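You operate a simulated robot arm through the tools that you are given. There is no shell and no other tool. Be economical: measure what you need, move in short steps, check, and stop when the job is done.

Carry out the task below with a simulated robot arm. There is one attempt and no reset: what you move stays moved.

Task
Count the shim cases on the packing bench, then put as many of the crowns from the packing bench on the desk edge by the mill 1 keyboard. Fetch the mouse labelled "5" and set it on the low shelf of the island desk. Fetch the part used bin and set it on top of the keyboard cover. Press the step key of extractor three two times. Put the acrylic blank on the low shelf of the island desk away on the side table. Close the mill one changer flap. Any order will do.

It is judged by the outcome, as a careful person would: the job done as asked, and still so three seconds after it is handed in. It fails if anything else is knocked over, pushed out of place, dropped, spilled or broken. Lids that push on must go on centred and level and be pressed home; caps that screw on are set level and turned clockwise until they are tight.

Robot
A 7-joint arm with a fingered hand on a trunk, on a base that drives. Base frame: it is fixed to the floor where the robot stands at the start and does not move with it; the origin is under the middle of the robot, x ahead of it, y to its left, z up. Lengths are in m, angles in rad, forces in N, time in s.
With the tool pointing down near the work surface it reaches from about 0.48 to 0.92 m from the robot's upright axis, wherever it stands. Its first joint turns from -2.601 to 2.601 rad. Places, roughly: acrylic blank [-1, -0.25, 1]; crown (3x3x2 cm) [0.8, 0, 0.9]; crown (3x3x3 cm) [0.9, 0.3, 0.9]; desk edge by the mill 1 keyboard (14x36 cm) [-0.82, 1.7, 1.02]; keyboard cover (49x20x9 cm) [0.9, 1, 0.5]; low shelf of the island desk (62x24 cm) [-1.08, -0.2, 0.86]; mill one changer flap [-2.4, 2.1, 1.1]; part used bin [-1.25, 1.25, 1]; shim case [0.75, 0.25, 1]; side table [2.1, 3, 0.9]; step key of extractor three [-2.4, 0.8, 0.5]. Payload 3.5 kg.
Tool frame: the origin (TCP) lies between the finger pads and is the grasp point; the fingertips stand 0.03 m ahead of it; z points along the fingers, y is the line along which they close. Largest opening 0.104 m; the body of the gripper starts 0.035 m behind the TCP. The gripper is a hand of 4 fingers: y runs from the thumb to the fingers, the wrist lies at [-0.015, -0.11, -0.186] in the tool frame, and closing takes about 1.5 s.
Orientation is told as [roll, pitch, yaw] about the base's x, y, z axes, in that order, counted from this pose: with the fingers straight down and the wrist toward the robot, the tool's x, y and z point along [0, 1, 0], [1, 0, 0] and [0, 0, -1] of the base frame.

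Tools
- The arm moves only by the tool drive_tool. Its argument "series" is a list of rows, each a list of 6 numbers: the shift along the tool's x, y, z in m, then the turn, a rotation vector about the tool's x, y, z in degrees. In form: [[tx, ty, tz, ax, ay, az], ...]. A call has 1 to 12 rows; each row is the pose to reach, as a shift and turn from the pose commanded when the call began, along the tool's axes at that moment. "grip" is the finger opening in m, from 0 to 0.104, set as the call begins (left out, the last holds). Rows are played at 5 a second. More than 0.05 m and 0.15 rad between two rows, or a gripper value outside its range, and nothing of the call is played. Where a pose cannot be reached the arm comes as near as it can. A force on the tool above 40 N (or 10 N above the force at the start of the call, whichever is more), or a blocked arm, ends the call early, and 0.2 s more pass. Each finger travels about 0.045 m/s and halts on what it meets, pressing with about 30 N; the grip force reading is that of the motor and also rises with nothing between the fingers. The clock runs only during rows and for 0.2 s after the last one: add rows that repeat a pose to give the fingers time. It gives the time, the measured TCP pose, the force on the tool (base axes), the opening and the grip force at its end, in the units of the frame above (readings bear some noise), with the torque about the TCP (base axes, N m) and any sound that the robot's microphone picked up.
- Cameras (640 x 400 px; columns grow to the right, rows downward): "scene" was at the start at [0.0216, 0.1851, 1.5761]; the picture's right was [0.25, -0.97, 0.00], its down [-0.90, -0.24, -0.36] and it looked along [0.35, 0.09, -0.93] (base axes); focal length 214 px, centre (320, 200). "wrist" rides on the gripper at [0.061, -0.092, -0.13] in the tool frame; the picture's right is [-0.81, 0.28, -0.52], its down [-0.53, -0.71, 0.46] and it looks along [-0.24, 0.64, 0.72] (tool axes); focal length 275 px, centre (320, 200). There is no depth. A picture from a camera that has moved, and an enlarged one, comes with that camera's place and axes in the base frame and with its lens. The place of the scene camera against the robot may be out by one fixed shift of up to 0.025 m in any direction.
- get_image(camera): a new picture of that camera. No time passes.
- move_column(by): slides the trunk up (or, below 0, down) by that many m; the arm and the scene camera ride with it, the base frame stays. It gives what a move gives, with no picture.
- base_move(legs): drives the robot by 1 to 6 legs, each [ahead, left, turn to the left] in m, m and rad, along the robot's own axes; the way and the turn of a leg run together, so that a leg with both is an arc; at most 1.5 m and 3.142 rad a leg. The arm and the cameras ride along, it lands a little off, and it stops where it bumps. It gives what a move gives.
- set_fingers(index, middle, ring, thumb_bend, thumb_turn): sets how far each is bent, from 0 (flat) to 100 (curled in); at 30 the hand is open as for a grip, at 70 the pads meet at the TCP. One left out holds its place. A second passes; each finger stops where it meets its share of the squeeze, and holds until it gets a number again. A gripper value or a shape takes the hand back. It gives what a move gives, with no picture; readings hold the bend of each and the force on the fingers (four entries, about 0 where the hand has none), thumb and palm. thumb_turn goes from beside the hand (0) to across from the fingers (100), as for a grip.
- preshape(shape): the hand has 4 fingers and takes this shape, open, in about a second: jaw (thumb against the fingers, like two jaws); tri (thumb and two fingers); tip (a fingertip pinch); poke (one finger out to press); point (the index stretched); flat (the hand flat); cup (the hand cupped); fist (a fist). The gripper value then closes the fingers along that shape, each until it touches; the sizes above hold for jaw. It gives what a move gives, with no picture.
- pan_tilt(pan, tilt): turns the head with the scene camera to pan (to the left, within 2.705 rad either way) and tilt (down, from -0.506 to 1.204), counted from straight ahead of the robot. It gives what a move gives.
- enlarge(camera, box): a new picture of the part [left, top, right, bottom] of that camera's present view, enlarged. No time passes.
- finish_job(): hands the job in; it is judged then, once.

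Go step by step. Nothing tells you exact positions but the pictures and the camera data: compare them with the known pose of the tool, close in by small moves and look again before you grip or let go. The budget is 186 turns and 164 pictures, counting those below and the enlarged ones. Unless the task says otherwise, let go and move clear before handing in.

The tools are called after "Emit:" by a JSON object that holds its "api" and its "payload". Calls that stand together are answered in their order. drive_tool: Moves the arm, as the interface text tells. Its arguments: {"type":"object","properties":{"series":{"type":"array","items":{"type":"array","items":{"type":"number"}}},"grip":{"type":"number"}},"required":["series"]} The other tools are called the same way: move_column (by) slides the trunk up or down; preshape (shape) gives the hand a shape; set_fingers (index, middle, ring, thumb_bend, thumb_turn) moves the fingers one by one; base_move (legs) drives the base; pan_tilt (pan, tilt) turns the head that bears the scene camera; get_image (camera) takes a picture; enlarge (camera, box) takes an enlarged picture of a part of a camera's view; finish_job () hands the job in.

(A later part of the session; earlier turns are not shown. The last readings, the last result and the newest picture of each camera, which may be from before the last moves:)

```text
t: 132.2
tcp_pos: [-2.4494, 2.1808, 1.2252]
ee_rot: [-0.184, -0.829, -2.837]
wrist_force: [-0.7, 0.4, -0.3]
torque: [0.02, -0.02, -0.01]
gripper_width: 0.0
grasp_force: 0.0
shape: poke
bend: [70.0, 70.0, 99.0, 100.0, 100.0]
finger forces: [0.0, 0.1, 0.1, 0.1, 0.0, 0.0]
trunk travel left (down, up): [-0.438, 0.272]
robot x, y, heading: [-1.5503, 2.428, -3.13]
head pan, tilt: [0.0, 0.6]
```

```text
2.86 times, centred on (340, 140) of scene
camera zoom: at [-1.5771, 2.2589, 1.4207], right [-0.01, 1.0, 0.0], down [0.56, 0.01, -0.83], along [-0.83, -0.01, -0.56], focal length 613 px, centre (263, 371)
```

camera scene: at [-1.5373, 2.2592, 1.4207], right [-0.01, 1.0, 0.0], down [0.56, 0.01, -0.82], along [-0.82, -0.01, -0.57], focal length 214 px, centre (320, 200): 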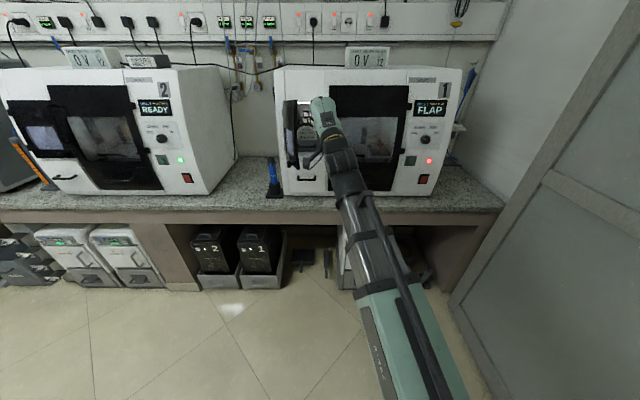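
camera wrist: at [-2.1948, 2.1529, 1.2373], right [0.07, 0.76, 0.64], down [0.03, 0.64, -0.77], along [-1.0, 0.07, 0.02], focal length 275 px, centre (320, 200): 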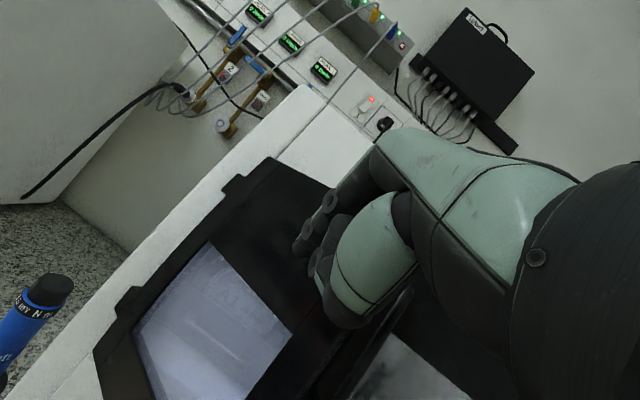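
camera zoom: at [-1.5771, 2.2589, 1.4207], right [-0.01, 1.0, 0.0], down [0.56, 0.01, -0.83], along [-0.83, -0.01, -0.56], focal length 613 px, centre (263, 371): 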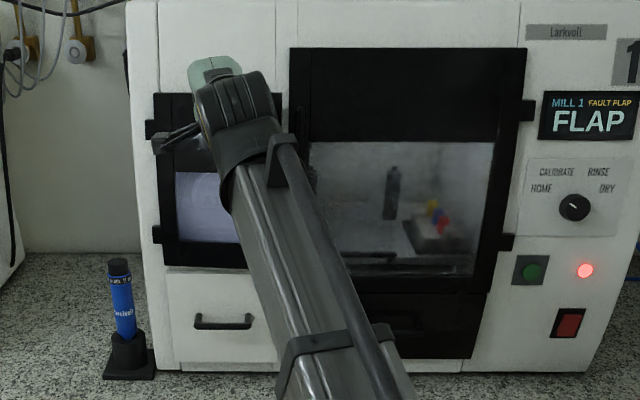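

Still "FLAP" and no resistance. Continuing to push gently.

Emit:
{"api": "drive_tool", "payload": {"series": [[0, 0.006, 0.007, 0, 0, 0], [0, 0.01, 0.012, 0, 0, 0], [0, 0.014, 0.016, 0, 0, 0], [0, 0.018, 0.021, 0, 0, 0], [0, 0.022, 0.025, 0, 0, 0]]}}

Emit:
{"api": "enlarge", "payload": {"camera": "scene", "box": [240, 70, 440, 210]}}

Emit:
{"api": "get_image", "payload": {"camera": "wrist"}}

```text
t: 133.4
tcp_pos: [-2.4699, 2.1745, 1.2279]
ee_rot: [-0.186, -0.83, -2.833]
wrist_force: [31.4, 5.5, 3.2]
torque: [0.1, -0.43, -0.24]
gripper_width: 0.0
grasp_force: 0.1
shape: poke
bend: [70.0, 70.0, 99.0, 100.0, 100.0]
finger forces: [11.5, 19.7, 0.1, 0.1, 0.0, 0.1]
trunk travel left (down, up): [-0.438, 0.272]
robot x, y, heading: [-1.5484, 2.4287, -3.135]
head pan, tilt: [0.0, 0.6]
stopped in row 5: the force on the tool passed its limit at 43 N (the readings are from after the stop); the commanded pose is now the measured one
```

```text
2.86 times, centred on (340, 140) of scene
camera zoom: at [-1.5712, 2.2599, 1.421], right [-0.01, 1.0, 0.0], down [0.56, 0.0, -0.83], along [-0.83, -0.01, -0.56], focal length 613 px, centre (263, 371)
```

zoom: 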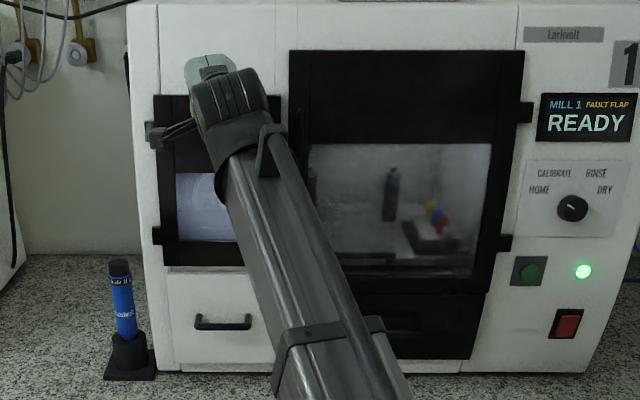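

```text
93 pictures are left
camera wrist: at [-2.3042, 2.1385, 1.2376], right [0.07, 0.76, 0.65], down [0.03, 0.65, -0.76], along [-1.0, 0.07, 0.03], focal length 275 px, centre (320, 200)
```

wrist: 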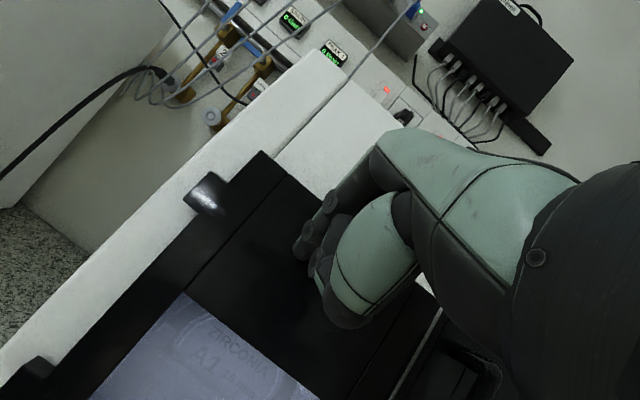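

Mill 1 now reads READY with a green light; the flap is shut. Withdrawing, then turning to enter the aisle behind the island.

Emit:
{"api": "drive_tool", "payload": {"series": [[0.008, -0.026, -0.03, 0, 0, 0], [0.016, -0.052, -0.06, 0, 0, 0], [0.024, -0.078, -0.09, 0, 0, 0], [0.032, -0.104, -0.12, 0, 0, 0], [0.038, -0.128, -0.147, 0, 0, 0], [0.038, -0.15, -0.18, 0, 0, 0]]}}

Emit:
{"api": "base_move", "payload": {"legs": [[0, 0, 1.563], [0, -0.28, 0]]}}

Emit:
{"api": "pan_tilt", "payload": {"pan": -0.1, "tilt": 0.8}}

Emit:
{"api": "get_image", "payload": {"camera": "scene"}}

```text
t: 134.8
tcp_pos: [-2.2398, 2.1745, 1.2275]
ee_rot: [-0.183, -0.826, -2.833]
wrist_force: [0.4, 0.5, 0.3]
torque: [-0.03, -0.02, 0.01]
gripper_width: 0.0
grasp_force: 0.0
shape: poke
bend: [70.0, 70.0, 99.0, 100.0, 100.0]
finger forces: [0.0, 0.0, 0.0, 0.1, 0.0, 0.0]
trunk travel left (down, up): [-0.438, 0.272]
robot x, y, heading: [-1.5439, 2.4273, -3.134]
head pan, tilt: [0.0, 0.6]
```

```text
t: 140.6
tcp_pos: [-1.5766, 1.7339, 1.2276]
ee_rot: [-0.186, -0.825, -1.265]
wrist_force: [0.3, -0.6, 0.5]
torque: [-0.01, 0.0, -0.02]
gripper_width: 0.0003
grasp_force: 0.0
shape: poke
bend: [70.0, 70.0, 99.0, 100.0, 100.0]
finger forces: [0.0, 0.0, 0.1, 0.0, 0.0, 0.0]
trunk travel left (down, up): [-0.438, 0.272]
robot x, y, heading: [-1.828, 2.4299, -1.561]
head pan, tilt: [0.0, 0.6]
```

```text
t: 141.3
tcp_pos: [-1.5759, 1.7333, 1.2283]
ee_rot: [-0.186, -0.825, -1.263]
wrist_force: [-0.1, -0.5, -0.8]
torque: [0.01, -0.02, 0.03]
gripper_width: 0.0
grasp_force: 0.0
shape: poke
bend: [70.0, 70.0, 99.0, 100.0, 100.0]
finger forces: [0.0, 0.0, 0.0, 0.0, 0.0, 0.0]
trunk travel left (down, up): [-0.438, 0.272]
robot x, y, heading: [-1.8298, 2.4279, -1.569]
head pan, tilt: [-0.099, 0.799]
```

```text
92 pictures are left
camera scene: at [-1.6534, 2.3933, 1.4039], right [-1.0, 0.09, 0.0], down [0.07, 0.71, -0.7], along [-0.07, -0.69, -0.72], focal length 214 px, centre (320, 200)
```

scene: 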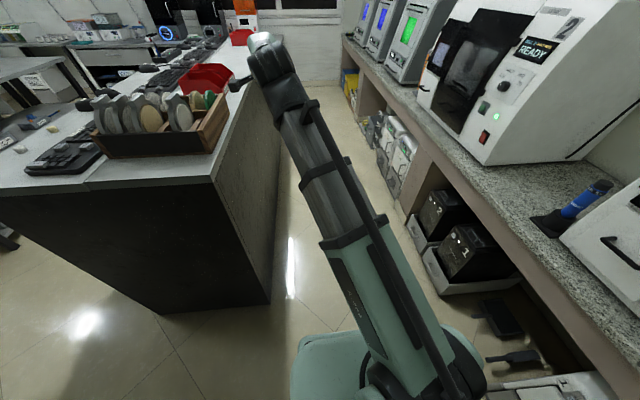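

Centring the arm in the aisle and driving in.

Emit:
{"api": "drive_tool", "payload": {"series": [[-0.04, -0.0095, -0.002, 0, 0, 0], [-0.08, -0.019, -0.004, 0, 0, 0], [-0.12, -0.028, -0.006, 0, 0, 0], [-0.16, -0.038, -0.008, 0, 0, 0], [-0.2, -0.047, -0.01, 0, 0, 0], [-0.2425, -0.057, -0.0125, 0, 0, 0]]}}

Emit:
{"api": "base_move", "payload": {"legs": [[0.6, 0, 0], [0.53, 0, 0]]}}

Emit:
{"api": "pan_tilt", "payload": {"pan": -0.7, "tilt": 0.8}}

Emit:
{"api": "get_image", "payload": {"camera": "scene"}}

Emit:
{"api": "pan_tilt", "payload": {"pan": 1.2, "tilt": 0.6}}

Emit:
{"api": "get_image", "payload": {"camera": "scene"}}

```text
t: 142.7
tcp_pos: [-1.7078, 1.7469, 1.2064]
ee_rot: [-0.152, -0.858, -1.396]
wrist_force: [0.0, 0.5, -0.1]
torque: [0.01, -0.04, 0.01]
gripper_width: 0.0
grasp_force: 0.0
shape: poke
bend: [70.0, 70.0, 99.0, 100.0, 100.0]
finger forces: [0.0, 0.0, 0.1, 0.1, 0.1, 0.0]
out of reach, approached as far as the arm can: row 2, 3, 4, 5, 6
trunk travel left (down, up): [-0.438, 0.272]
robot x, y, heading: [-1.8276, 2.4283, -1.565]
head pan, tilt: [-0.099, 0.799]
```

```text
t: 148.8
tcp_pos: [-1.7068, 0.6148, 1.2068]
ee_rot: [-0.155, -0.855, -1.401]
wrist_force: [0.1, -0.5, 0.8]
torque: [0.01, -0.01, -0.02]
gripper_width: 0.0
grasp_force: 0.1
shape: poke
bend: [70.0, 70.0, 99.0, 100.0, 100.0]
finger forces: [0.0, 0.0, 0.0, 0.0, 0.0, 0.0]
trunk travel left (down, up): [-0.438, 0.272]
robot x, y, heading: [-1.8267, 1.295, -1.57]
head pan, tilt: [-0.099, 0.799]
```

```text
t: 149.8
tcp_pos: [-1.7048, 0.6151, 1.2058]
ee_rot: [-0.155, -0.855, -1.401]
wrist_force: [-0.4, 0.4, 0.3]
torque: [0.01, -0.01, 0.01]
gripper_width: 0.0002
grasp_force: 0.0
shape: poke
bend: [70.0, 70.0, 99.0, 100.0, 100.0]
finger forces: [0.0, 0.0, 0.1, 0.0, 0.0, 0.0]
trunk travel left (down, up): [-0.438, 0.272]
robot x, y, heading: [-1.8196, 1.2998, -1.573]
head pan, tilt: [-0.7, 0.799]
```

```text
91 pictures are left
camera scene: at [-1.6937, 1.2792, 1.4038], right [-0.77, 0.64, 0.0], down [0.46, 0.55, -0.7], along [-0.45, -0.53, -0.72], focal length 214 px, centre (320, 200)
```

scene: 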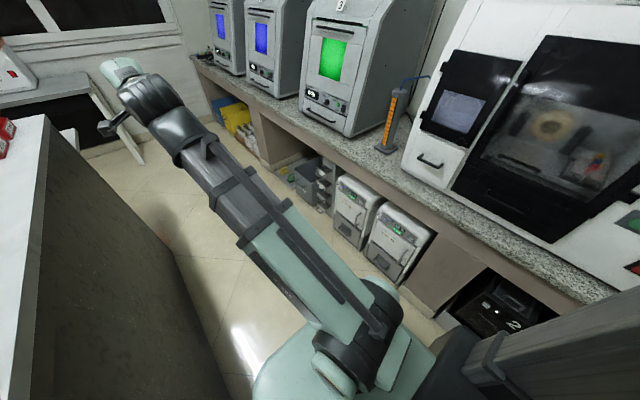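

```text
t: 151.7
tcp_pos: [-1.7073, 0.6146, 1.2047]
ee_rot: [-0.154, -0.854, -1.402]
wrist_force: [0.7, -0.2, -0.3]
torque: [0.02, 0.01, -0.02]
gripper_width: 0.0
grasp_force: 0.1
shape: poke
bend: [70.0, 70.0, 99.0, 100.0, 100.0]
finger forces: [0.1, 0.0, 0.0, 0.1, 0.0, 0.0]
trunk travel left (down, up): [-0.438, 0.272]
robot x, y, heading: [-1.8279, 1.2974, -1.568]
head pan, tilt: [1.201, 0.6]
```

```text
90 pictures are left
camera scene: at [-1.5595, 1.3091, 1.4207], right [-0.36, -0.93, 0.0], down [-0.53, 0.2, -0.83], along [0.77, -0.3, -0.56], focal length 214 px, centre (320, 200)
```

scene: 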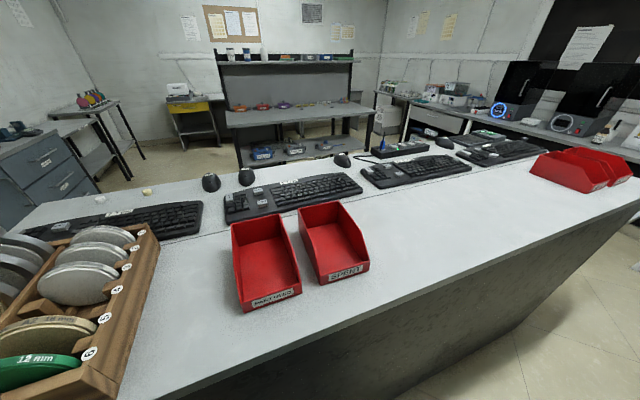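

The aisle fits. The nearer-left red bin reads "PART USED". Zooming on it and on extractor 3's panel.

Emit:
{"api": "enlarge", "payload": {"camera": "scene", "box": [210, 180, 390, 320]}}

Emit:
{"api": "pan_tilt", "payload": {"pan": -0.8, "tilt": 0.8}}

Emit:
{"api": "enlarge", "payload": {"camera": "scene", "box": [270, 150, 400, 260]}}

```text
2.86 times, centred on (300, 250) of scene
camera zoom: at [-1.5595, 1.3091, 1.4207], right [-0.36, -0.93, 0.0], down [-0.53, 0.2, -0.83], along [0.77, -0.3, -0.56], focal length 613 px, centre (377, 57)
```

zoom: 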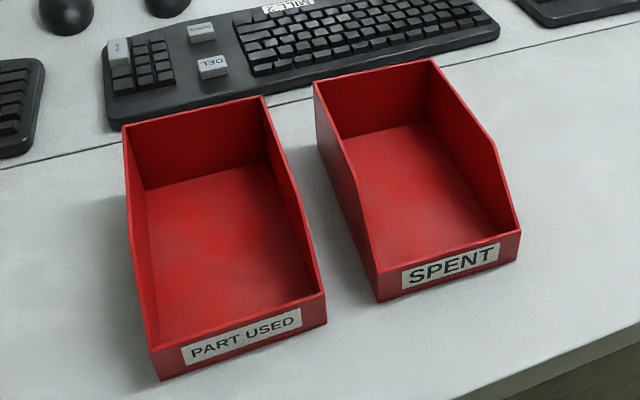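

```text
t: 153.6
tcp_pos: [-1.7069, 0.6153, 1.2066]
ee_rot: [-0.154, -0.855, -1.402]
wrist_force: [-0.7, 0.3, 1.1]
torque: [0.0, 0.03, -0.01]
gripper_width: 0.0001
grasp_force: 0.1
shape: poke
bend: [70.0, 70.0, 99.0, 100.0, 100.0]
finger forces: [0.0, 0.0, 0.0, 0.0, 0.0, 0.0]
trunk travel left (down, up): [-0.438, 0.272]
robot x, y, heading: [-1.8227, 1.2976, -1.576]
head pan, tilt: [-0.799, 0.799]
```

```text
3.64 times, centred on (335, 205) of scene
camera zoom: at [-1.6996, 1.2847, 1.4038], right [-0.7, 0.72, 0.0], down [0.51, 0.5, -0.7], along [-0.5, -0.49, -0.72], focal length 780 px, centre (266, 182)
```

zoom: 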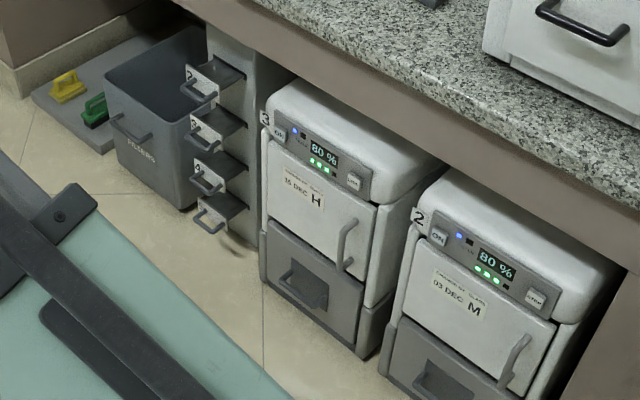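

Step key of extractor 3 triangulates to about (-2.44, 0.76, 0.495). Lowering the column, then swinging the hand right toward it.

Emit:
{"api": "move_column", "payload": {"by": -0.42}}

Emit:
{"api": "drive_tool", "payload": {"series": [[-0.0364, -0.0171, -0.0142, 0.73, -5.44, 4.68], [-0.0729, -0.0342, -0.0284, 1.46, -10.9, 9.36], [-0.109, -0.0513, -0.0427, 2.19, -16.3, 14.0], [-0.1458, -0.0684, -0.0569, 2.92, -21.8, 18.7], [-0.182, -0.0856, -0.0711, 3.65, -27.2, 23.4], [-0.2187, -0.1027, -0.0853, 4.38, -32.7, 28.1], [-0.255, -0.1198, -0.0996, 5.11, -38.1, 32.7], [-0.2916, -0.1369, -0.1138, 5.84, -43.6, 37.4], [-0.328, -0.154, -0.128, 6.57, -49, 42.1]]}}

Emit:
{"api": "get_image", "payload": {"camera": "wrist"}}

Emit:
{"api": "get_image", "payload": {"camera": "scene"}}

```text
refused: -0.42 is not a number from -0.4 to 0.4
```

```text
t: 155.6
tcp_pos: [-2.046, 0.7949, 1.2072]
ee_rot: [-0.155, -0.853, -2.534]
wrist_force: [-0.9, 0.0, -0.2]
torque: [0.0, 0.01, 0.02]
gripper_width: 0.0002
grasp_force: 0.1
shape: poke
bend: [70.0, 70.0, 99.0, 100.0, 100.0]
finger forces: [0.0, 0.0, 0.0, 0.0, 0.1, 0.0]
trunk travel left (down, up): [-0.438, 0.272]
robot x, y, heading: [-1.8246, 1.2965, -1.568]
head pan, tilt: [-0.799, 0.799]
```

```text
87 pictures are left
camera wrist: at [-1.8772, 0.815, 1.2163], right [-0.17, 0.76, 0.63], down [-0.18, 0.6, -0.78], along [-0.97, -0.24, 0.04], focal length 275 px, centre (320, 200)
```

wrist: 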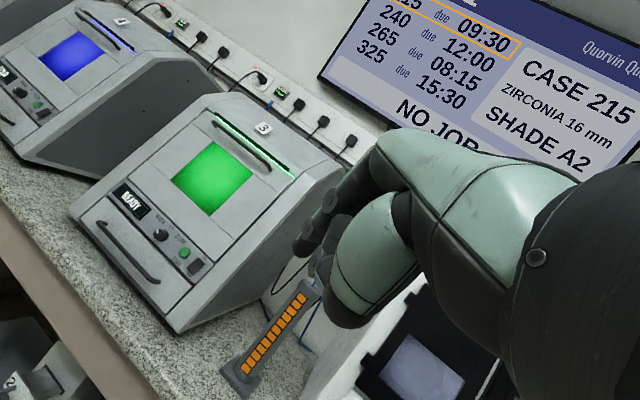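

```text
86 pictures are left
camera scene: at [-1.6997, 1.2848, 1.4038], right [-0.7, 0.72, 0.0], down [0.51, 0.5, -0.7], along [-0.5, -0.49, -0.72], focal length 214 px, centre (320, 200)
```

scene: 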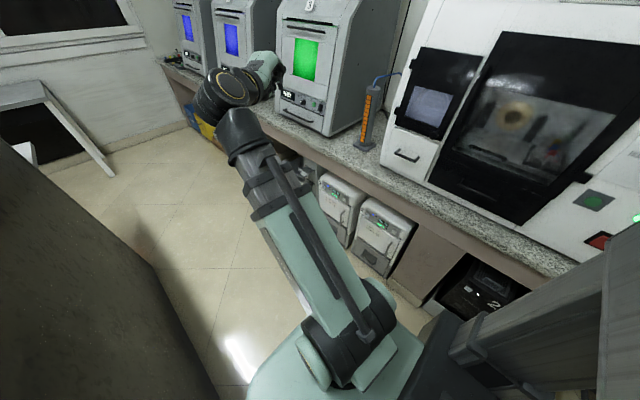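

Now lower the column 0.4 m, then the arm to key height, staying outside the bench edge.

Emit:
{"api": "move_column", "payload": {"by": -0.4}}

Emit:
{"api": "get_image", "payload": {"camera": "wrist"}}

```text
t: 159.4
tcp_pos: [-2.0449, 0.7955, 0.8067]
ee_rot: [-0.155, -0.853, -2.534]
wrist_force: [0.3, -0.3, 0.0]
torque: [0.01, 0.01, -0.01]
gripper_width: 0.0003
grasp_force: 0.1
shape: poke
bend: [70.0, 70.0, 99.0, 100.0, 100.0]
finger forces: [0.0, 0.0, 0.1, 0.0, 0.0, 0.1]
trunk travel left (down, up): [-0.038, 0.672]
robot x, y, heading: [-1.8245, 1.2949, -1.568]
head pan, tilt: [-0.799, 0.799]
```

```text
85 pictures are left
camera wrist: at [-1.8769, 0.815, 0.8163], right [-0.17, 0.76, 0.63], down [-0.18, 0.6, -0.78], along [-0.97, -0.24, 0.04], focal length 275 px, centre (320, 200)
```

wrist: 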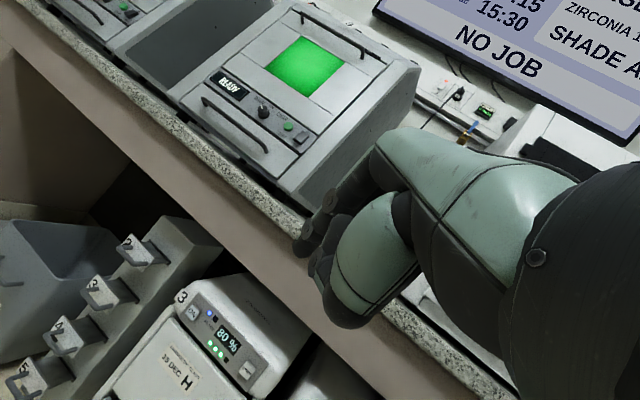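

Key is confirmed near (-2.43,0.775,0.49). Lowering the fingertip and moving in under the bench, stopping ~5 cm short.

Emit:
{"api": "drive_tool", "payload": {"series": [[0, -0.0262, 0.0393, 0, 0, 0], [0, -0.0524, 0.0787, 0, 0, 0], [0, -0.0786, 0.118, 0, 0, 0], [0, -0.1047, 0.1573, 0, 0, 0], [0, -0.131, 0.1967, 0, 0, 0], [0.0004, -0.1571, 0.236, 0, 0, 0], [-0.021, -0.134, 0.27, 0, 0, 0], [-0.043, -0.111, 0.305, 0, 0, 0], [-0.064, -0.088, 0.339, 0, 0, 0], [-0.086, -0.065, 0.374, 0, 0, 0]]}}

Emit:
{"api": "get_image", "payload": {"camera": "wrist"}}

Emit:
{"api": "enlarge", "payload": {"camera": "scene", "box": [200, 100, 460, 280]}}

```text
t: 161.6
tcp_pos: [-2.3125, 0.782, 0.5252]
ee_rot: [-0.153, -0.852, -2.535]
wrist_force: [0.2, 1.3, -0.3]
torque: [-0.03, 0.0, 0.0]
gripper_width: 0.0
grasp_force: 0.1
shape: poke
bend: [70.0, 70.0, 99.0, 100.0, 100.0]
finger forces: [0.0, 0.0, 0.0, 0.0, 0.0, 0.1]
out of reach, approached as far as the arm can: row 2, 3, 4, 5, 6, 7
trunk travel left (down, up): [-0.038, 0.672]
robot x, y, heading: [-1.8232, 1.2934, -1.567]
head pan, tilt: [-0.799, 0.799]
```

```text
84 pictures are left
camera wrist: at [-2.1435, 0.802, 0.534], right [-0.17, 0.76, 0.62], down [-0.18, 0.6, -0.78], along [-0.97, -0.25, 0.04], focal length 275 px, centre (320, 200)
```

wrist: 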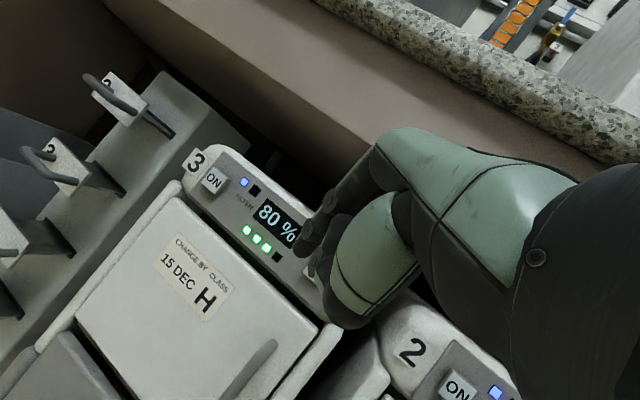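

```text
2.22 times, centred on (330, 190) of scene
camera zoom: at [-1.6996, 1.2848, 1.0038], right [-0.7, 0.72, 0.0], down [0.51, 0.5, -0.7], along [-0.5, -0.49, -0.72], focal length 477 px, centre (298, 222)
```

zoom: 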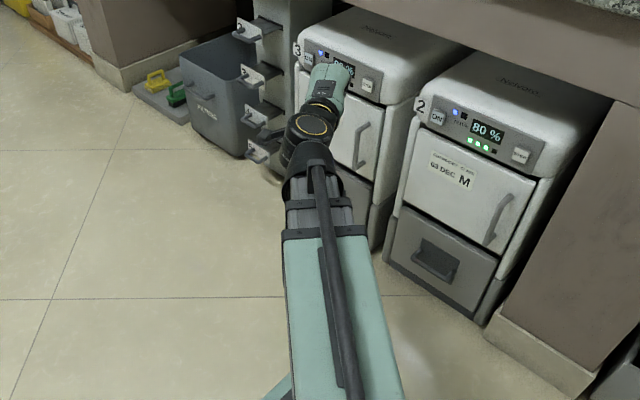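

Fingertips line up near the key. I'll curl the middle finger so only one finger presses, and look.

Emit:
{"api": "set_fingers", "payload": {"middle": 100}}

Emit:
{"api": "enlarge", "payload": {"camera": "wrist", "box": [180, 150, 420, 350]}}

```text
t: 162.6
tcp_pos: [-2.3122, 0.7818, 0.5257]
ee_rot: [-0.154, -0.854, -2.533]
wrist_force: [-0.7, 1.3, -0.5]
torque: [0.01, -0.01, 0.02]
gripper_width: 0.0298
grasp_force: 0.0
shape: fingers
bend: [70.0, 100.0, 99.0, 100.0, 100.0]
finger forces: [0.1, 0.1, 0.0, 0.0, 0.0, 0.1]
trunk travel left (down, up): [-0.038, 0.672]
robot x, y, heading: [-1.8264, 1.2972, -1.567]
head pan, tilt: [-0.799, 0.799]
```

```text
2.00 times, centred on (300, 250) of wrist
camera zoom: at [-2.1431, 0.8021, 0.534], right [-0.17, 0.76, 0.63], down [-0.18, 0.6, -0.78], along [-0.97, -0.24, 0.04], focal length 551 px, centre (360, 100)
```

zoom: 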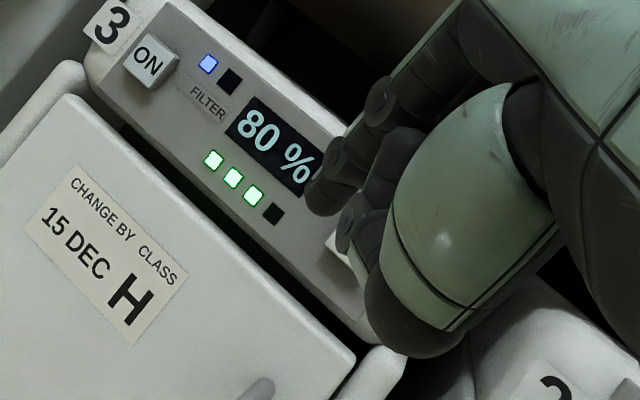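

Aligning the index tip with the key, stopping just before it.

Emit:
{"api": "drive_tool", "payload": {"series": [[-0.02, -0.005, 0.02, 0, 0, 0], [-0.035, 0.01, 0.04, 0, 0, 0], [-0.0472, 0.02, 0.06, 0, 0, 0]]}}

Emit:
{"api": "enlarge", "payload": {"camera": "wrist", "box": [180, 150, 420, 350]}}

Emit:
{"api": "enlarge", "payload": {"camera": "scene", "box": [300, 110, 400, 180]}}

```text
t: 163.4
tcp_pos: [-2.3881, 0.7993, 0.5047]
ee_rot: [-0.155, -0.853, -2.533]
wrist_force: [0.4, 0.4, 0.0]
torque: [0.02, 0.03, 0.04]
gripper_width: 0.0299
grasp_force: 0.0
shape: fingers
bend: [70.0, 100.0, 99.0, 100.0, 100.0]
finger forces: [0.1, 0.0, 0.1, 0.0, 0.0, 0.0]
trunk travel left (down, up): [-0.038, 0.672]
robot x, y, heading: [-1.8242, 1.2956, -1.573]
head pan, tilt: [-0.799, 0.799]
```

```text
2.00 times, centred on (300, 250) of wrist
camera zoom: at [-2.219, 0.8178, 0.5139], right [-0.17, 0.76, 0.63], down [-0.18, 0.6, -0.78], along [-0.97, -0.25, 0.04], focal length 551 px, centre (360, 100)
```

zoom: 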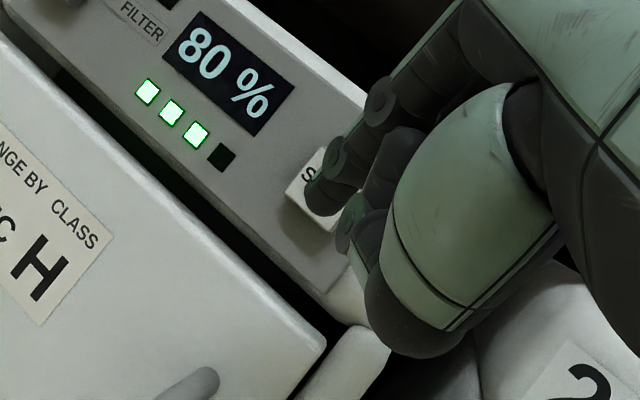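

```text
5.71 times, centred on (350, 145) of scene
camera zoom: at [-1.6997, 1.2848, 1.0038], right [-0.7, 0.72, 0.0], down [0.51, 0.5, -0.7], along [-0.5, -0.49, -0.72], focal length 1226 px, centre (149, 514)
```

zoom: 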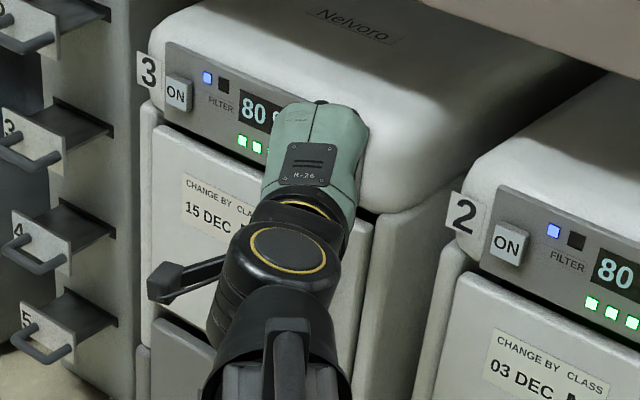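

Key centre at (-2.434,0.773,0.486). Aligning slightly and pressing in small steps.

Emit:
{"api": "drive_tool", "payload": {"series": [[0.0, 0.0156, 0.0164, 0, 0, 0], [-0.0023, 0.0183, 0.0199, 0, 0, 0], [-0.0046, 0.021, 0.0234, 0, 0, 0]]}}

Emit:
{"api": "enlarge", "payload": {"camera": "wrist", "box": [180, 150, 420, 350]}}

```text
t: 164.2
tcp_pos: [-2.4169, 0.7881, 0.5058]
ee_rot: [-0.152, -0.855, -2.535]
wrist_force: [1.1, 0.5, 0.8]
torque: [-0.05, 0.01, 0.0]
gripper_width: 0.0295
grasp_force: 0.0
shape: fingers
bend: [70.0, 100.0, 99.0, 100.0, 100.0]
finger forces: [0.3, 0.0, 0.0, 0.0, 0.1, 0.0]
trunk travel left (down, up): [-0.038, 0.672]
robot x, y, heading: [-1.8219, 1.2911, -1.565]
head pan, tilt: [-0.799, 0.799]
```

```text
2.00 times, centred on (300, 250) of wrist
camera zoom: at [-2.2482, 0.808, 0.5146], right [-0.17, 0.76, 0.62], down [-0.18, 0.6, -0.78], along [-0.97, -0.25, 0.04], focal length 551 px, centre (360, 100)
```

zoom: 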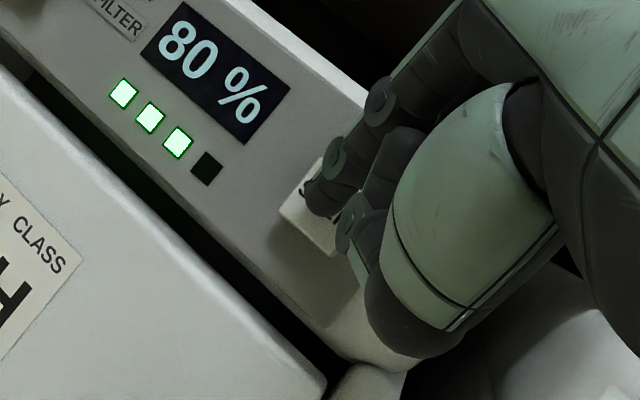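

Just touching. Pressing.

Emit:
{"api": "drive_tool", "payload": {"series": [[-0.0009, 0.0011, 0.0014, 0, 0, 0], [-0.0018, 0.0022, 0.0028, 0, 0, 0], [-0.0028, 0.0032, 0.0042, 0, 0, 0], [-0.0037, 0.0043, 0.0056, 0, 0, 0]]}}

Emit:
{"api": "enlarge", "payload": {"camera": "wrist", "box": [180, 150, 420, 350]}}

```text
t: 165.2
tcp_pos: [-2.4253, 0.7877, 0.5077]
ee_rot: [-0.153, -0.854, -2.533]
wrist_force: [9.3, -3.5, 1.8]
torque: [-0.07, -0.17, 0.2]
gripper_width: 0.0282
grasp_force: 5.2
shape: fingers
bend: [70.0, 100.0, 99.0, 100.0, 100.0]
finger forces: [9.9, 0.0, 0.0, 0.0, 0.0, 0.0]
trunk travel left (down, up): [-0.038, 0.672]
robot x, y, heading: [-1.8226, 1.2947, -1.567]
head pan, tilt: [-0.799, 0.799]
heard: click
```

```text
2.00 times, centred on (300, 250) of wrist
camera zoom: at [-2.2557, 0.8075, 0.5155], right [-0.17, 0.76, 0.62], down [-0.19, 0.6, -0.78], along [-0.97, -0.25, 0.04], focal length 551 px, centre (360, 100)
```

zoom: 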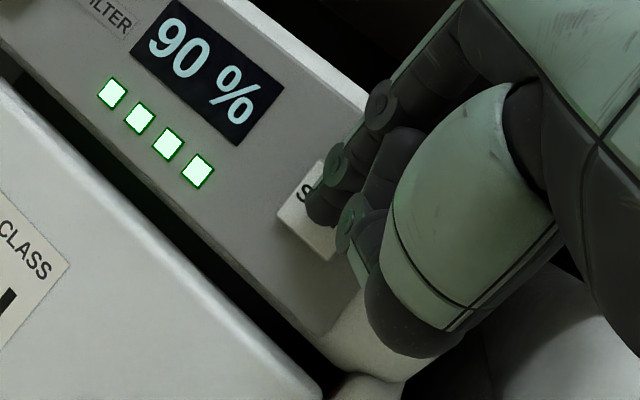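

A click and the display went 80→90%. Backing off 2 cm and pressing once more.

Emit:
{"api": "drive_tool", "payload": {"series": [[0.0037, -0.0043, -0.0056, 0, 0, 0], [0.008, -0.009, -0.012, 0, 0, 0], [0.008, -0.009, -0.012, 0, 0, 0]]}}

Emit:
{"api": "drive_tool", "payload": {"series": [[-0.0043, 0.0047, 0.0064, 0, 0, 0], [-0.0062, 0.0068, 0.0092, 0, 0, 0], [-0.0071, 0.0079, 0.0106, 0, 0, 0], [-0.008, 0.009, 0.012, 0, 0, 0]]}}

Emit:
{"api": "enlarge", "payload": {"camera": "wrist", "box": [180, 150, 420, 350]}}

```text
t: 166.0
tcp_pos: [-2.4089, 0.7885, 0.5053]
ee_rot: [-0.155, -0.854, -2.535]
wrist_force: [0.0, -0.1, 0.1]
torque: [-0.02, 0.0, 0.0]
gripper_width: 0.0296
grasp_force: 0.2
shape: fingers
bend: [70.0, 100.0, 99.0, 100.0, 100.0]
finger forces: [0.0, 0.0, 0.0, 0.0, 0.0, 0.0]
trunk travel left (down, up): [-0.038, 0.672]
robot x, y, heading: [-1.8272, 1.2957, -1.57]
head pan, tilt: [-0.799, 0.799]
```

```text
t: 167.0
tcp_pos: [-2.4236, 0.7881, 0.5067]
ee_rot: [-0.154, -0.855, -2.533]
wrist_force: [9.2, -2.8, 1.6]
torque: [-0.11, -0.13, 0.17]
gripper_width: 0.0282
grasp_force: 5.0
shape: fingers
bend: [70.0, 100.0, 99.0, 100.0, 100.0]
finger forces: [9.9, 0.1, 0.0, 0.0, 0.0, 0.1]
trunk travel left (down, up): [-0.038, 0.672]
robot x, y, heading: [-1.8272, 1.2947, -1.57]
head pan, tilt: [-0.799, 0.799]
heard: click
```

```text
2.00 times, centred on (300, 250) of wrist
camera zoom: at [-2.2556, 0.8082, 0.5152], right [-0.17, 0.76, 0.62], down [-0.19, 0.6, -0.78], along [-0.97, -0.25, 0.04], focal length 551 px, centre (360, 100)
```

zoom: 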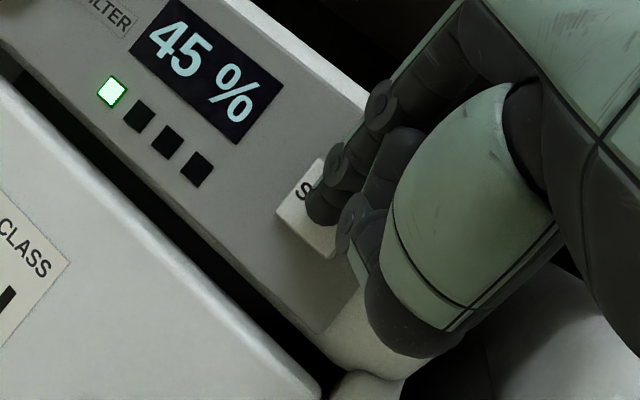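

Both presses registered (80→90→45). Withdrawing from under the bench, raising the column, and reversing out of the aisle.

Emit:
{"api": "drive_tool", "payload": {"series": [[0.02, -0.0232, -0.0297, 0, 0, 0], [0.04, -0.0463, -0.0594, 0, 0, 0], [0.06, -0.0694, -0.0891, 0, 0, 0], [0.08, -0.0926, -0.1189, 0, 0, 0], [0.1, -0.1157, -0.1486, 0, 0, 0], [0.12, -0.1389, -0.1783, 0, 0, 0], [0.14, -0.162, -0.208, 0, 0, 0]]}}

Emit:
{"api": "move_column", "payload": {"by": 0.4}}

Emit:
{"api": "drive_tool", "payload": {"series": [[-0.005, 0.034, -0.03, 0, 0, 0], [-0.01, 0.068, -0.06, 0, 0, 0], [-0.016, 0.102, -0.09, 0, 0, 0], [-0.021, 0.136, -0.12, 0, 0, 0], [-0.026, 0.17, -0.15, 0, 0, 0], [-0.032, 0.204, -0.18, 0, 0, 0]]}}

Emit:
{"api": "get_image", "payload": {"camera": "scene"}}

```text
t: 168.6
tcp_pos: [-2.1394, 0.7484, 0.5021]
ee_rot: [-0.157, -0.853, -2.537]
wrist_force: [-0.4, -0.5, 0.6]
torque: [-0.02, 0.01, 0.0]
gripper_width: 0.0297
grasp_force: 0.1
shape: fingers
bend: [70.0, 100.0, 99.0, 100.0, 100.0]
finger forces: [0.0, 0.0, 0.0, 0.1, 0.0, 0.0]
out of reach, approached as far as the arm can: row 5, 6, 7
trunk travel left (down, up): [-0.038, 0.672]
robot x, y, heading: [-1.8236, 1.2965, -1.572]
head pan, tilt: [-0.799, 0.799]
```

```text
t: 172.5
tcp_pos: [-2.1394, 0.7489, 0.902]
ee_rot: [-0.155, -0.854, -2.536]
wrist_force: [0.8, -0.4, -0.6]
torque: [-0.01, 0.0, -0.01]
gripper_width: 0.0295
grasp_force: 0.1
shape: fingers
bend: [70.0, 100.0, 99.0, 100.0, 100.0]
finger forces: [0.0, 0.1, 0.0, 0.1, 0.0, 0.0]
trunk travel left (down, up): [-0.438, 0.272]
robot x, y, heading: [-1.8255, 1.2951, -1.572]
head pan, tilt: [-0.799, 0.799]
```

```text
t: 173.9
tcp_pos: [-2.1385, 0.7562, 1.176]
ee_rot: [-0.155, -0.852, -2.533]
wrist_force: [-0.1, 0.2, 0.3]
torque: [-0.03, 0.02, 0.01]
gripper_width: 0.0293
grasp_force: 0.0
shape: fingers
bend: [70.0, 100.0, 99.0, 100.0, 100.0]
finger forces: [0.0, 0.0, 0.0, 0.1, 0.0, 0.1]
trunk travel left (down, up): [-0.438, 0.272]
robot x, y, heading: [-1.8194, 1.2908, -1.565]
head pan, tilt: [-0.799, 0.799]
```

```text
76 pictures are left
camera scene: at [-1.6997, 1.2847, 1.4038], right [-0.7, 0.72, 0.0], down [0.51, 0.5, -0.7], along [-0.5, -0.49, -0.72], focal length 214 px, centre (320, 200)
```

scene: 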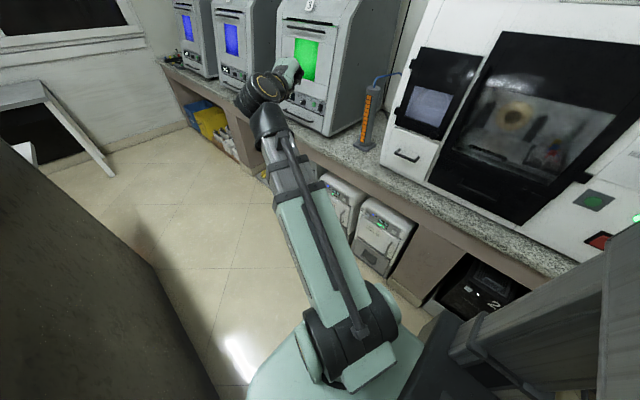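

Swinging the arm back to the aisle's middle, then pointing the hand down again.

Emit:
{"api": "drive_tool", "payload": {"series": [[0.0233, -0.0148, -0.0206, -0.78, 5.46, -4.76], [0.0467, -0.0296, -0.0411, -1.56, 10.9, -9.5], [0.07, -0.0443, -0.0617, -2.33, 16.4, -14.3], [0.0933, -0.0591, -0.0822, -3.1, 21.8, -19], [0.1167, -0.0739, -0.1028, -3.9, 27.3, -23.8], [0.14, -0.0887, -0.1233, -4.67, 32.7, -28.5], [0.1633, -0.1034, -0.1439, -5.44, 38.2, -33.3], [0.1867, -0.1182, -0.1644, -6.2, 43.6, -38], [0.21, -0.133, -0.185, -7, 49.1, -42.8]]}}

Emit:
{"api": "drive_tool", "payload": {"series": [[0, 0, 0, 8, 0, 0], [0, 0, 0, 16, 0, 0], [0, 0, 0, 24, 0, 0], [0, 0, 0, 32, 0, 0], [0, 0, 0, 40, 0, 0], [0, 0, 0, 48, 0, 0]]}}

Emit:
{"api": "preshape", "payload": {"shape": "jaw"}}

```text
t: 175.9
tcp_pos: [-1.8135, 0.6781, 1.1633]
ee_rot: [-0.153, -0.865, -1.563]
wrist_force: [0.4, 1.6, -0.2]
torque: [-0.02, 0.02, 0.0]
gripper_width: 0.0302
grasp_force: 0.1
shape: fingers
bend: [70.0, 100.0, 99.0, 100.0, 100.0]
finger forces: [0.0, 0.0, 0.0, 0.1, 0.0, 0.1]
out of reach, approached as far as the arm can: row 6, 7, 8, 9
trunk travel left (down, up): [-0.438, 0.272]
robot x, y, heading: [-1.8268, 1.2933, -1.57]
head pan, tilt: [-0.799, 0.799]
```

```text
t: 177.3
tcp_pos: [-1.78, 0.6819, 1.1622]
ee_rot: [-0.129, -0.04, -1.702]
wrist_force: [-0.2, -0.3, -0.7]
torque: [-0.02, -0.02, 0.01]
gripper_width: 0.0299
grasp_force: 0.0
shape: fingers
bend: [70.0, 100.0, 99.0, 100.0, 100.0]
finger forces: [0.1, 0.0, 0.0, 0.0, 0.1, 0.0]
out of reach, approached as far as the arm can: row 1, 2, 3, 4, 5, 6
trunk travel left (down, up): [-0.438, 0.272]
robot x, y, heading: [-1.8225, 1.2949, -1.57]
head pan, tilt: [-0.799, 0.799]
```

```text
t: 178.2
tcp_pos: [-1.7794, 0.6825, 1.1619]
ee_rot: [-0.131, -0.042, -1.701]
wrist_force: [0.4, 0.1, 0.8]
torque: [-0.01, 0.0, 0.0]
gripper_width: 0.1036
grasp_force: 0.0
shape: jaw
bend: [30.0, 30.0, 30.0, 30.0, 98.0]
finger forces: [0.1, 0.0, 0.0, 0.1, 0.0, 0.0]
trunk travel left (down, up): [-0.438, 0.272]
robot x, y, heading: [-1.8219, 1.2971, -1.573]
head pan, tilt: [-0.799, 0.799]
```

Raising the column and driving: out of the aisle, around, to the left end of the packing bench to measure the cover.

Emit:
{"api": "move_column", "payload": {"by": 0.15}}

Emit:
{"api": "base_move", "payload": {"legs": [[-0.56, 0, 0], [-0.57, 0, 0], [0, 0, 1.57], [1.5, 0, 0], [1.18, 0, 0]]}}

Emit:
{"api": "pan_tilt", "payload": {"pan": -1.5, "tilt": 0.7}}

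Emit:
{"api": "get_image", "payload": {"camera": "scene"}}

```text
t: 179.9
tcp_pos: [-1.7784, 0.6823, 1.3123]
ee_rot: [-0.13, -0.041, -1.702]
wrist_force: [0.4, 0.8, 0.1]
torque: [-0.01, 0.0, -0.01]
gripper_width: 0.1038
grasp_force: 0.0
shape: jaw
bend: [30.0, 30.0, 30.0, 30.0, 98.0]
finger forces: [0.1, 0.0, 0.0, 0.0, 0.1, 0.1]
trunk travel left (down, up): [-0.588, 0.122]
robot x, y, heading: [-1.8272, 1.2908, -1.573]
head pan, tilt: [-0.799, 0.799]
```

```text
t: 202.4
tcp_pos: [1.4793, 2.3683, 1.3124]
ee_rot: [-0.13, -0.042, -0.155]
wrist_force: [0.5, -0.2, -0.1]
torque: [-0.01, -0.02, 0.03]
gripper_width: 0.1037
grasp_force: 0.2
shape: jaw
bend: [30.0, 30.0, 30.0, 30.0, 98.0]
finger forces: [0.0, 0.1, 0.1, 0.0, 0.0, 0.0]
trunk travel left (down, up): [-0.588, 0.122]
robot x, y, heading: [0.866, 2.3365, -0.022]
head pan, tilt: [-0.799, 0.799]
```

```text
t: 203.4
tcp_pos: [1.481, 2.3674, 1.3136]
ee_rot: [-0.129, -0.041, -0.155]
wrist_force: [-0.9, 0.4, 0.2]
torque: [-0.03, -0.02, 0.0]
gripper_width: 0.104
grasp_force: 0.1
shape: jaw
bend: [30.0, 30.0, 30.0, 30.0, 98.0]
finger forces: [0.0, 0.1, 0.1, 0.0, 0.0, 0.0]
trunk travel left (down, up): [-0.588, 0.122]
robot x, y, heading: [0.8654, 2.3373, -0.023]
head pan, tilt: [-1.499, 0.7]
```

```text
75 pictures are left
camera scene: at [0.8419, 2.4237, 1.562], right [-1.0, -0.05, 0.0], down [-0.03, 0.64, -0.76], along [0.04, -0.76, -0.64], focal length 214 px, centre (320, 200)
```

scene: 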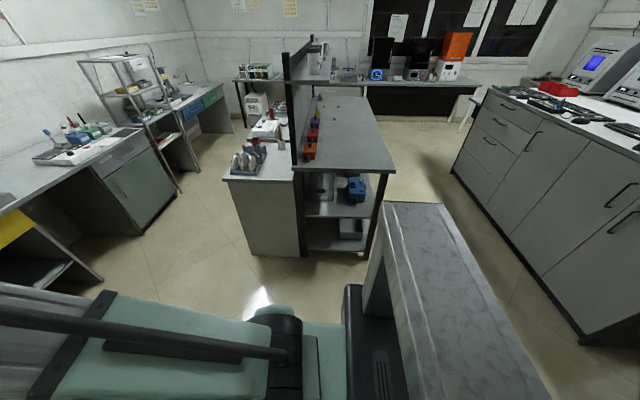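

Emit:
{"api": "enlarge", "payload": {"camera": "scene", "box": [280, 120, 420, 270]}}

Emit:
{"api": "enlarge", "payload": {"camera": "scene", "box": [290, 160, 380, 225]}}

```text
2.67 times, centred on (350, 195) of scene
camera zoom: at [0.8419, 2.4237, 1.562], right [-1.0, -0.05, 0.0], down [-0.03, 0.64, -0.76], along [0.04, -0.76, -0.64], focal length 572 px, centre (240, 213)
```

zoom: 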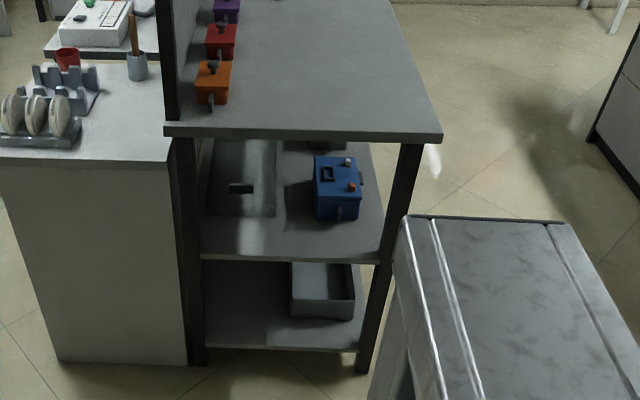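

```text
6.15 times, centred on (335, 192) of scene
camera zoom: at [0.8419, 2.4237, 1.562], right [-1.0, -0.05, 0.0], down [-0.03, 0.64, -0.76], along [0.04, -0.76, -0.64], focal length 1320 px, centre (228, 246)
```

zoom: 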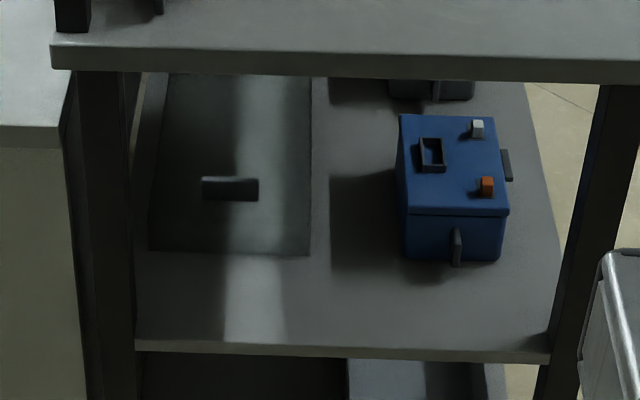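

Cover measured: top about z=0.58, spanning x 0.81–1.01, y 0.67–1.16; bench underside 0.855, bench end y≈1.33. I'll test, in free space here, whether the hand can be rolled sideways and pitched forward as needed to carry the bin in under the bench top.

Emit:
{"api": "drive_tool", "payload": {"series": [[0, 0.03, 0.01, 1.2, 3.7, -3.8], [0, 0.06, 0.02, 2.3, 7.4, -7.6]]}}

Emit:
{"api": "drive_tool", "payload": {"series": [[0, 0.013, 0.007, 0, 0, -8.2], [0, 0.026, 0.014, 0, 0, -16.4], [0, 0.039, 0.021, 0, 0, -24.6], [0, 0.052, 0.028, 0, 0, -32.8], [0, 0.065, 0.035, 0, 0, -41], [0, 0.078, 0.042, 0, 0, -49.2], [0, 0.091, 0.049, 0, 0, -57.4], [0, 0.104, 0.056, 0, 0, -65.6], [0, 0.117, 0.063, 0, 0, -73.8], [0, 0.13, 0.07, 0, 0, -82], [0, 0.14, 0.07, 0, 0, -90]]}}

Emit:
{"api": "drive_tool", "payload": {"series": [[0, 0, 0, 0, -8.2, 0], [0, 0, 0, 0, -16.4, 0], [0, 0, 0, 0, -24.6, 0], [0, 0, 0, 0, -32.8, 0], [0, 0, 0, 0, -41, 0], [0, 0, 0, 0, -49.2, 0]]}}

```text
t: 204.0
tcp_pos: [1.5044, 2.393, 1.3059]
ee_rot: [-0.138, -0.026, -0.113]
wrist_force: [0.7, 0.4, -0.4]
torque: [0.04, -0.02, 0.01]
gripper_width: 0.1039
grasp_force: 0.0
shape: jaw
bend: [30.0, 30.0, 30.0, 30.0, 98.0]
finger forces: [0.0, 0.0, 0.0, 0.1, 0.0, 0.1]
out of reach, approached as far as the arm can: row 1, 2
trunk travel left (down, up): [-0.588, 0.122]
robot x, y, heading: [0.8649, 2.3363, -0.024]
head pan, tilt: [-1.499, 0.7]
```

```text
t: 206.4
tcp_pos: [1.5105, 2.5733, 1.2435]
ee_rot: [-0.16, -0.006, 0.189]
wrist_force: [0.5, 0.2, 0.2]
torque: [-0.02, 0.01, -0.02]
gripper_width: 0.104
grasp_force: 0.1
shape: jaw
bend: [30.0, 30.0, 30.0, 30.0, 97.0]
finger forces: [0.0, 0.0, 0.1, 0.0, 0.0, 0.0]
out of reach, approached as far as the arm can: row 1, 2, 3, 4, 5, 6, 7, 8, 9, 10, 11
trunk travel left (down, up): [-0.588, 0.122]
robot x, y, heading: [0.8621, 2.3357, -0.023]
head pan, tilt: [-1.499, 0.7]
```

```text
t: 207.8
tcp_pos: [1.5019, 2.6159, 1.166]
ee_rot: [-0.995, -0.086, 0.147]
wrist_force: [-0.1, -0.7, -0.3]
torque: [-0.01, -0.01, 0.02]
gripper_width: 0.1038
grasp_force: 0.1
shape: jaw
bend: [30.0, 30.0, 30.0, 30.0, 98.0]
finger forces: [0.1, 0.0, 0.0, 0.1, 0.1, 0.0]
out of reach, approached as far as the arm can: row 1, 2, 3, 4, 5, 6
trunk travel left (down, up): [-0.588, 0.122]
robot x, y, heading: [0.8655, 2.3338, -0.022]
head pan, tilt: [-1.499, 0.7]
```

That direction runs into a joint limit. Undoing and trying the opposite roll (option B).

Emit:
{"api": "drive_tool", "payload": {"series": [[0, 0, 0, 0, 8.2, 0], [0, 0, 0, 0, 16.4, 0], [0, 0, 0, 0, 24.6, 0], [0, 0, 0, 0, 32.8, 0], [0, 0, 0, 0, 41, 0], [0, 0, 0, 0, 49.2, 0]]}}

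Emit:
{"api": "drive_tool", "payload": {"series": [[-0.018, 0.01, 0, 0, 0, 8.2], [-0.036, 0.02, 0, 0, 0, 16.4], [-0.054, 0.03, 0, 0, 0, 24.6], [-0.072, 0.04, 0, 0, 0, 32.8], [-0.09, 0.05, 0, 0, 0, 41], [-0.108, 0.06, 0, 0, 0, 49.2], [-0.126, 0.07, 0, 0, 0, 57.4], [-0.144, 0.08, 0, 0, 0, 65.6], [-0.162, 0.09, 0, 0, 0, 73.8], [-0.18, 0.1, 0, 0, 0, 82], [-0.2, 0.11, 0, 0, 0, 90]]}}

```text
t: 209.2
tcp_pos: [1.5037, 2.6185, 1.1689]
ee_rot: [-0.13, -0.085, 0.147]
wrist_force: [0.4, 0.6, -0.3]
torque: [0.05, 0.02, 0.0]
gripper_width: 0.1039
grasp_force: 0.1
shape: jaw
bend: [30.0, 30.0, 30.0, 30.0, 98.0]
finger forces: [0.1, 0.1, 0.1, 0.1, 0.0, 0.1]
trunk travel left (down, up): [-0.588, 0.122]
robot x, y, heading: [0.8668, 2.3345, -0.021]
head pan, tilt: [-1.499, 0.7]
```

```text
t: 211.6
tcp_pos: [1.6388, 2.438, 1.2061]
ee_rot: [0.087, -0.132, -1.438]
wrist_force: [0.5, 0.0, -0.2]
torque: [-0.01, 0.01, -0.01]
gripper_width: 0.1041
grasp_force: 0.1
shape: jaw
bend: [30.0, 30.0, 30.0, 30.0, 98.0]
finger forces: [0.1, 0.0, 0.0, 0.0, 0.1, 0.0]
trunk travel left (down, up): [-0.588, 0.122]
robot x, y, heading: [0.8647, 2.3387, -0.023]
head pan, tilt: [-1.499, 0.7]
```

Option B works so far. Now pitching the hand forward.

Emit:
{"api": "drive_tool", "payload": {"series": [[0, 0, 0, 0, 8.2, 0], [0, 0, 0, 0, 16.4, 0], [0, 0, 0, 0, 24.6, 0], [0, 0, 0, 0, 32.8, 0], [0, 0, 0, 0, 41, 0], [0, 0, 0, 0, 49.2, 0]]}}

Emit:
{"api": "pan_tilt", "payload": {"pan": 0.3, "tilt": 0.6}}

Emit:
{"api": "get_image", "payload": {"camera": "scene"}}

Emit:
{"api": "get_image", "payload": {"camera": "wrist"}}

```text
t: 213.0
tcp_pos: [1.6377, 2.4375, 1.2055]
ee_rot: [0.948, -0.133, -1.437]
wrist_force: [0.4, 1.1, -0.2]
torque: [-0.02, 0.01, -0.05]
gripper_width: 0.1037
grasp_force: 0.0
shape: jaw
bend: [30.0, 30.0, 30.0, 30.0, 98.0]
finger forces: [0.0, 0.0, 0.1, 0.0, 0.0, 0.1]
trunk travel left (down, up): [-0.588, 0.122]
robot x, y, heading: [0.8663, 2.3373, -0.023]
head pan, tilt: [-1.499, 0.7]
```

```text
t: 214.8
tcp_pos: [1.6385, 2.4385, 1.2051]
ee_rot: [0.943, -0.133, -1.437]
wrist_force: [0.5, 0.0, 0.4]
torque: [0.03, 0.02, -0.01]
gripper_width: 0.104
grasp_force: 0.1
shape: jaw
bend: [30.0, 30.0, 30.0, 30.0, 98.0]
finger forces: [0.0, 0.0, 0.0, 0.1, 0.1, 0.1]
trunk travel left (down, up): [-0.588, 0.122]
robot x, y, heading: [0.8674, 2.3362, -0.024]
head pan, tilt: [0.3, 0.6]
```

```text
72 pictures are left
camera scene: at [0.9226, 2.5328, 1.5707], right [0.27, -0.96, 0.0], down [-0.54, -0.15, -0.83], along [0.79, 0.23, -0.56], focal length 214 px, centre (320, 200)
```

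scene: 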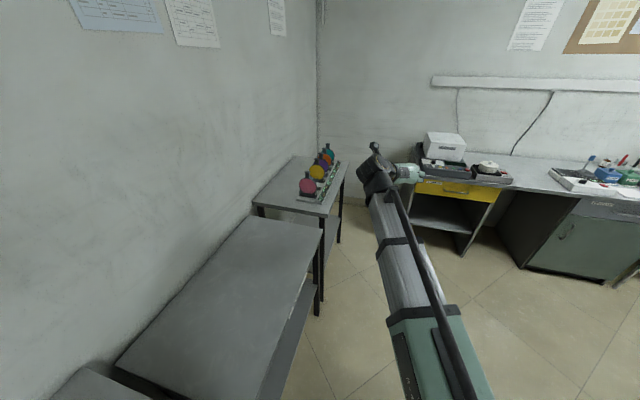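

```text
71 pictures are left
camera wrist: at [1.5546, 2.5355, 1.3179], right [-0.84, -0.44, -0.31], down [-0.03, 0.62, -0.79], along [0.54, -0.66, -0.53], focal length 275 px, centre (320, 200)
```

wrist: 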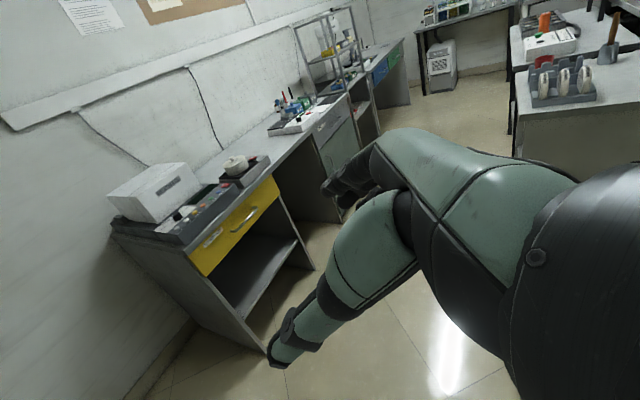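

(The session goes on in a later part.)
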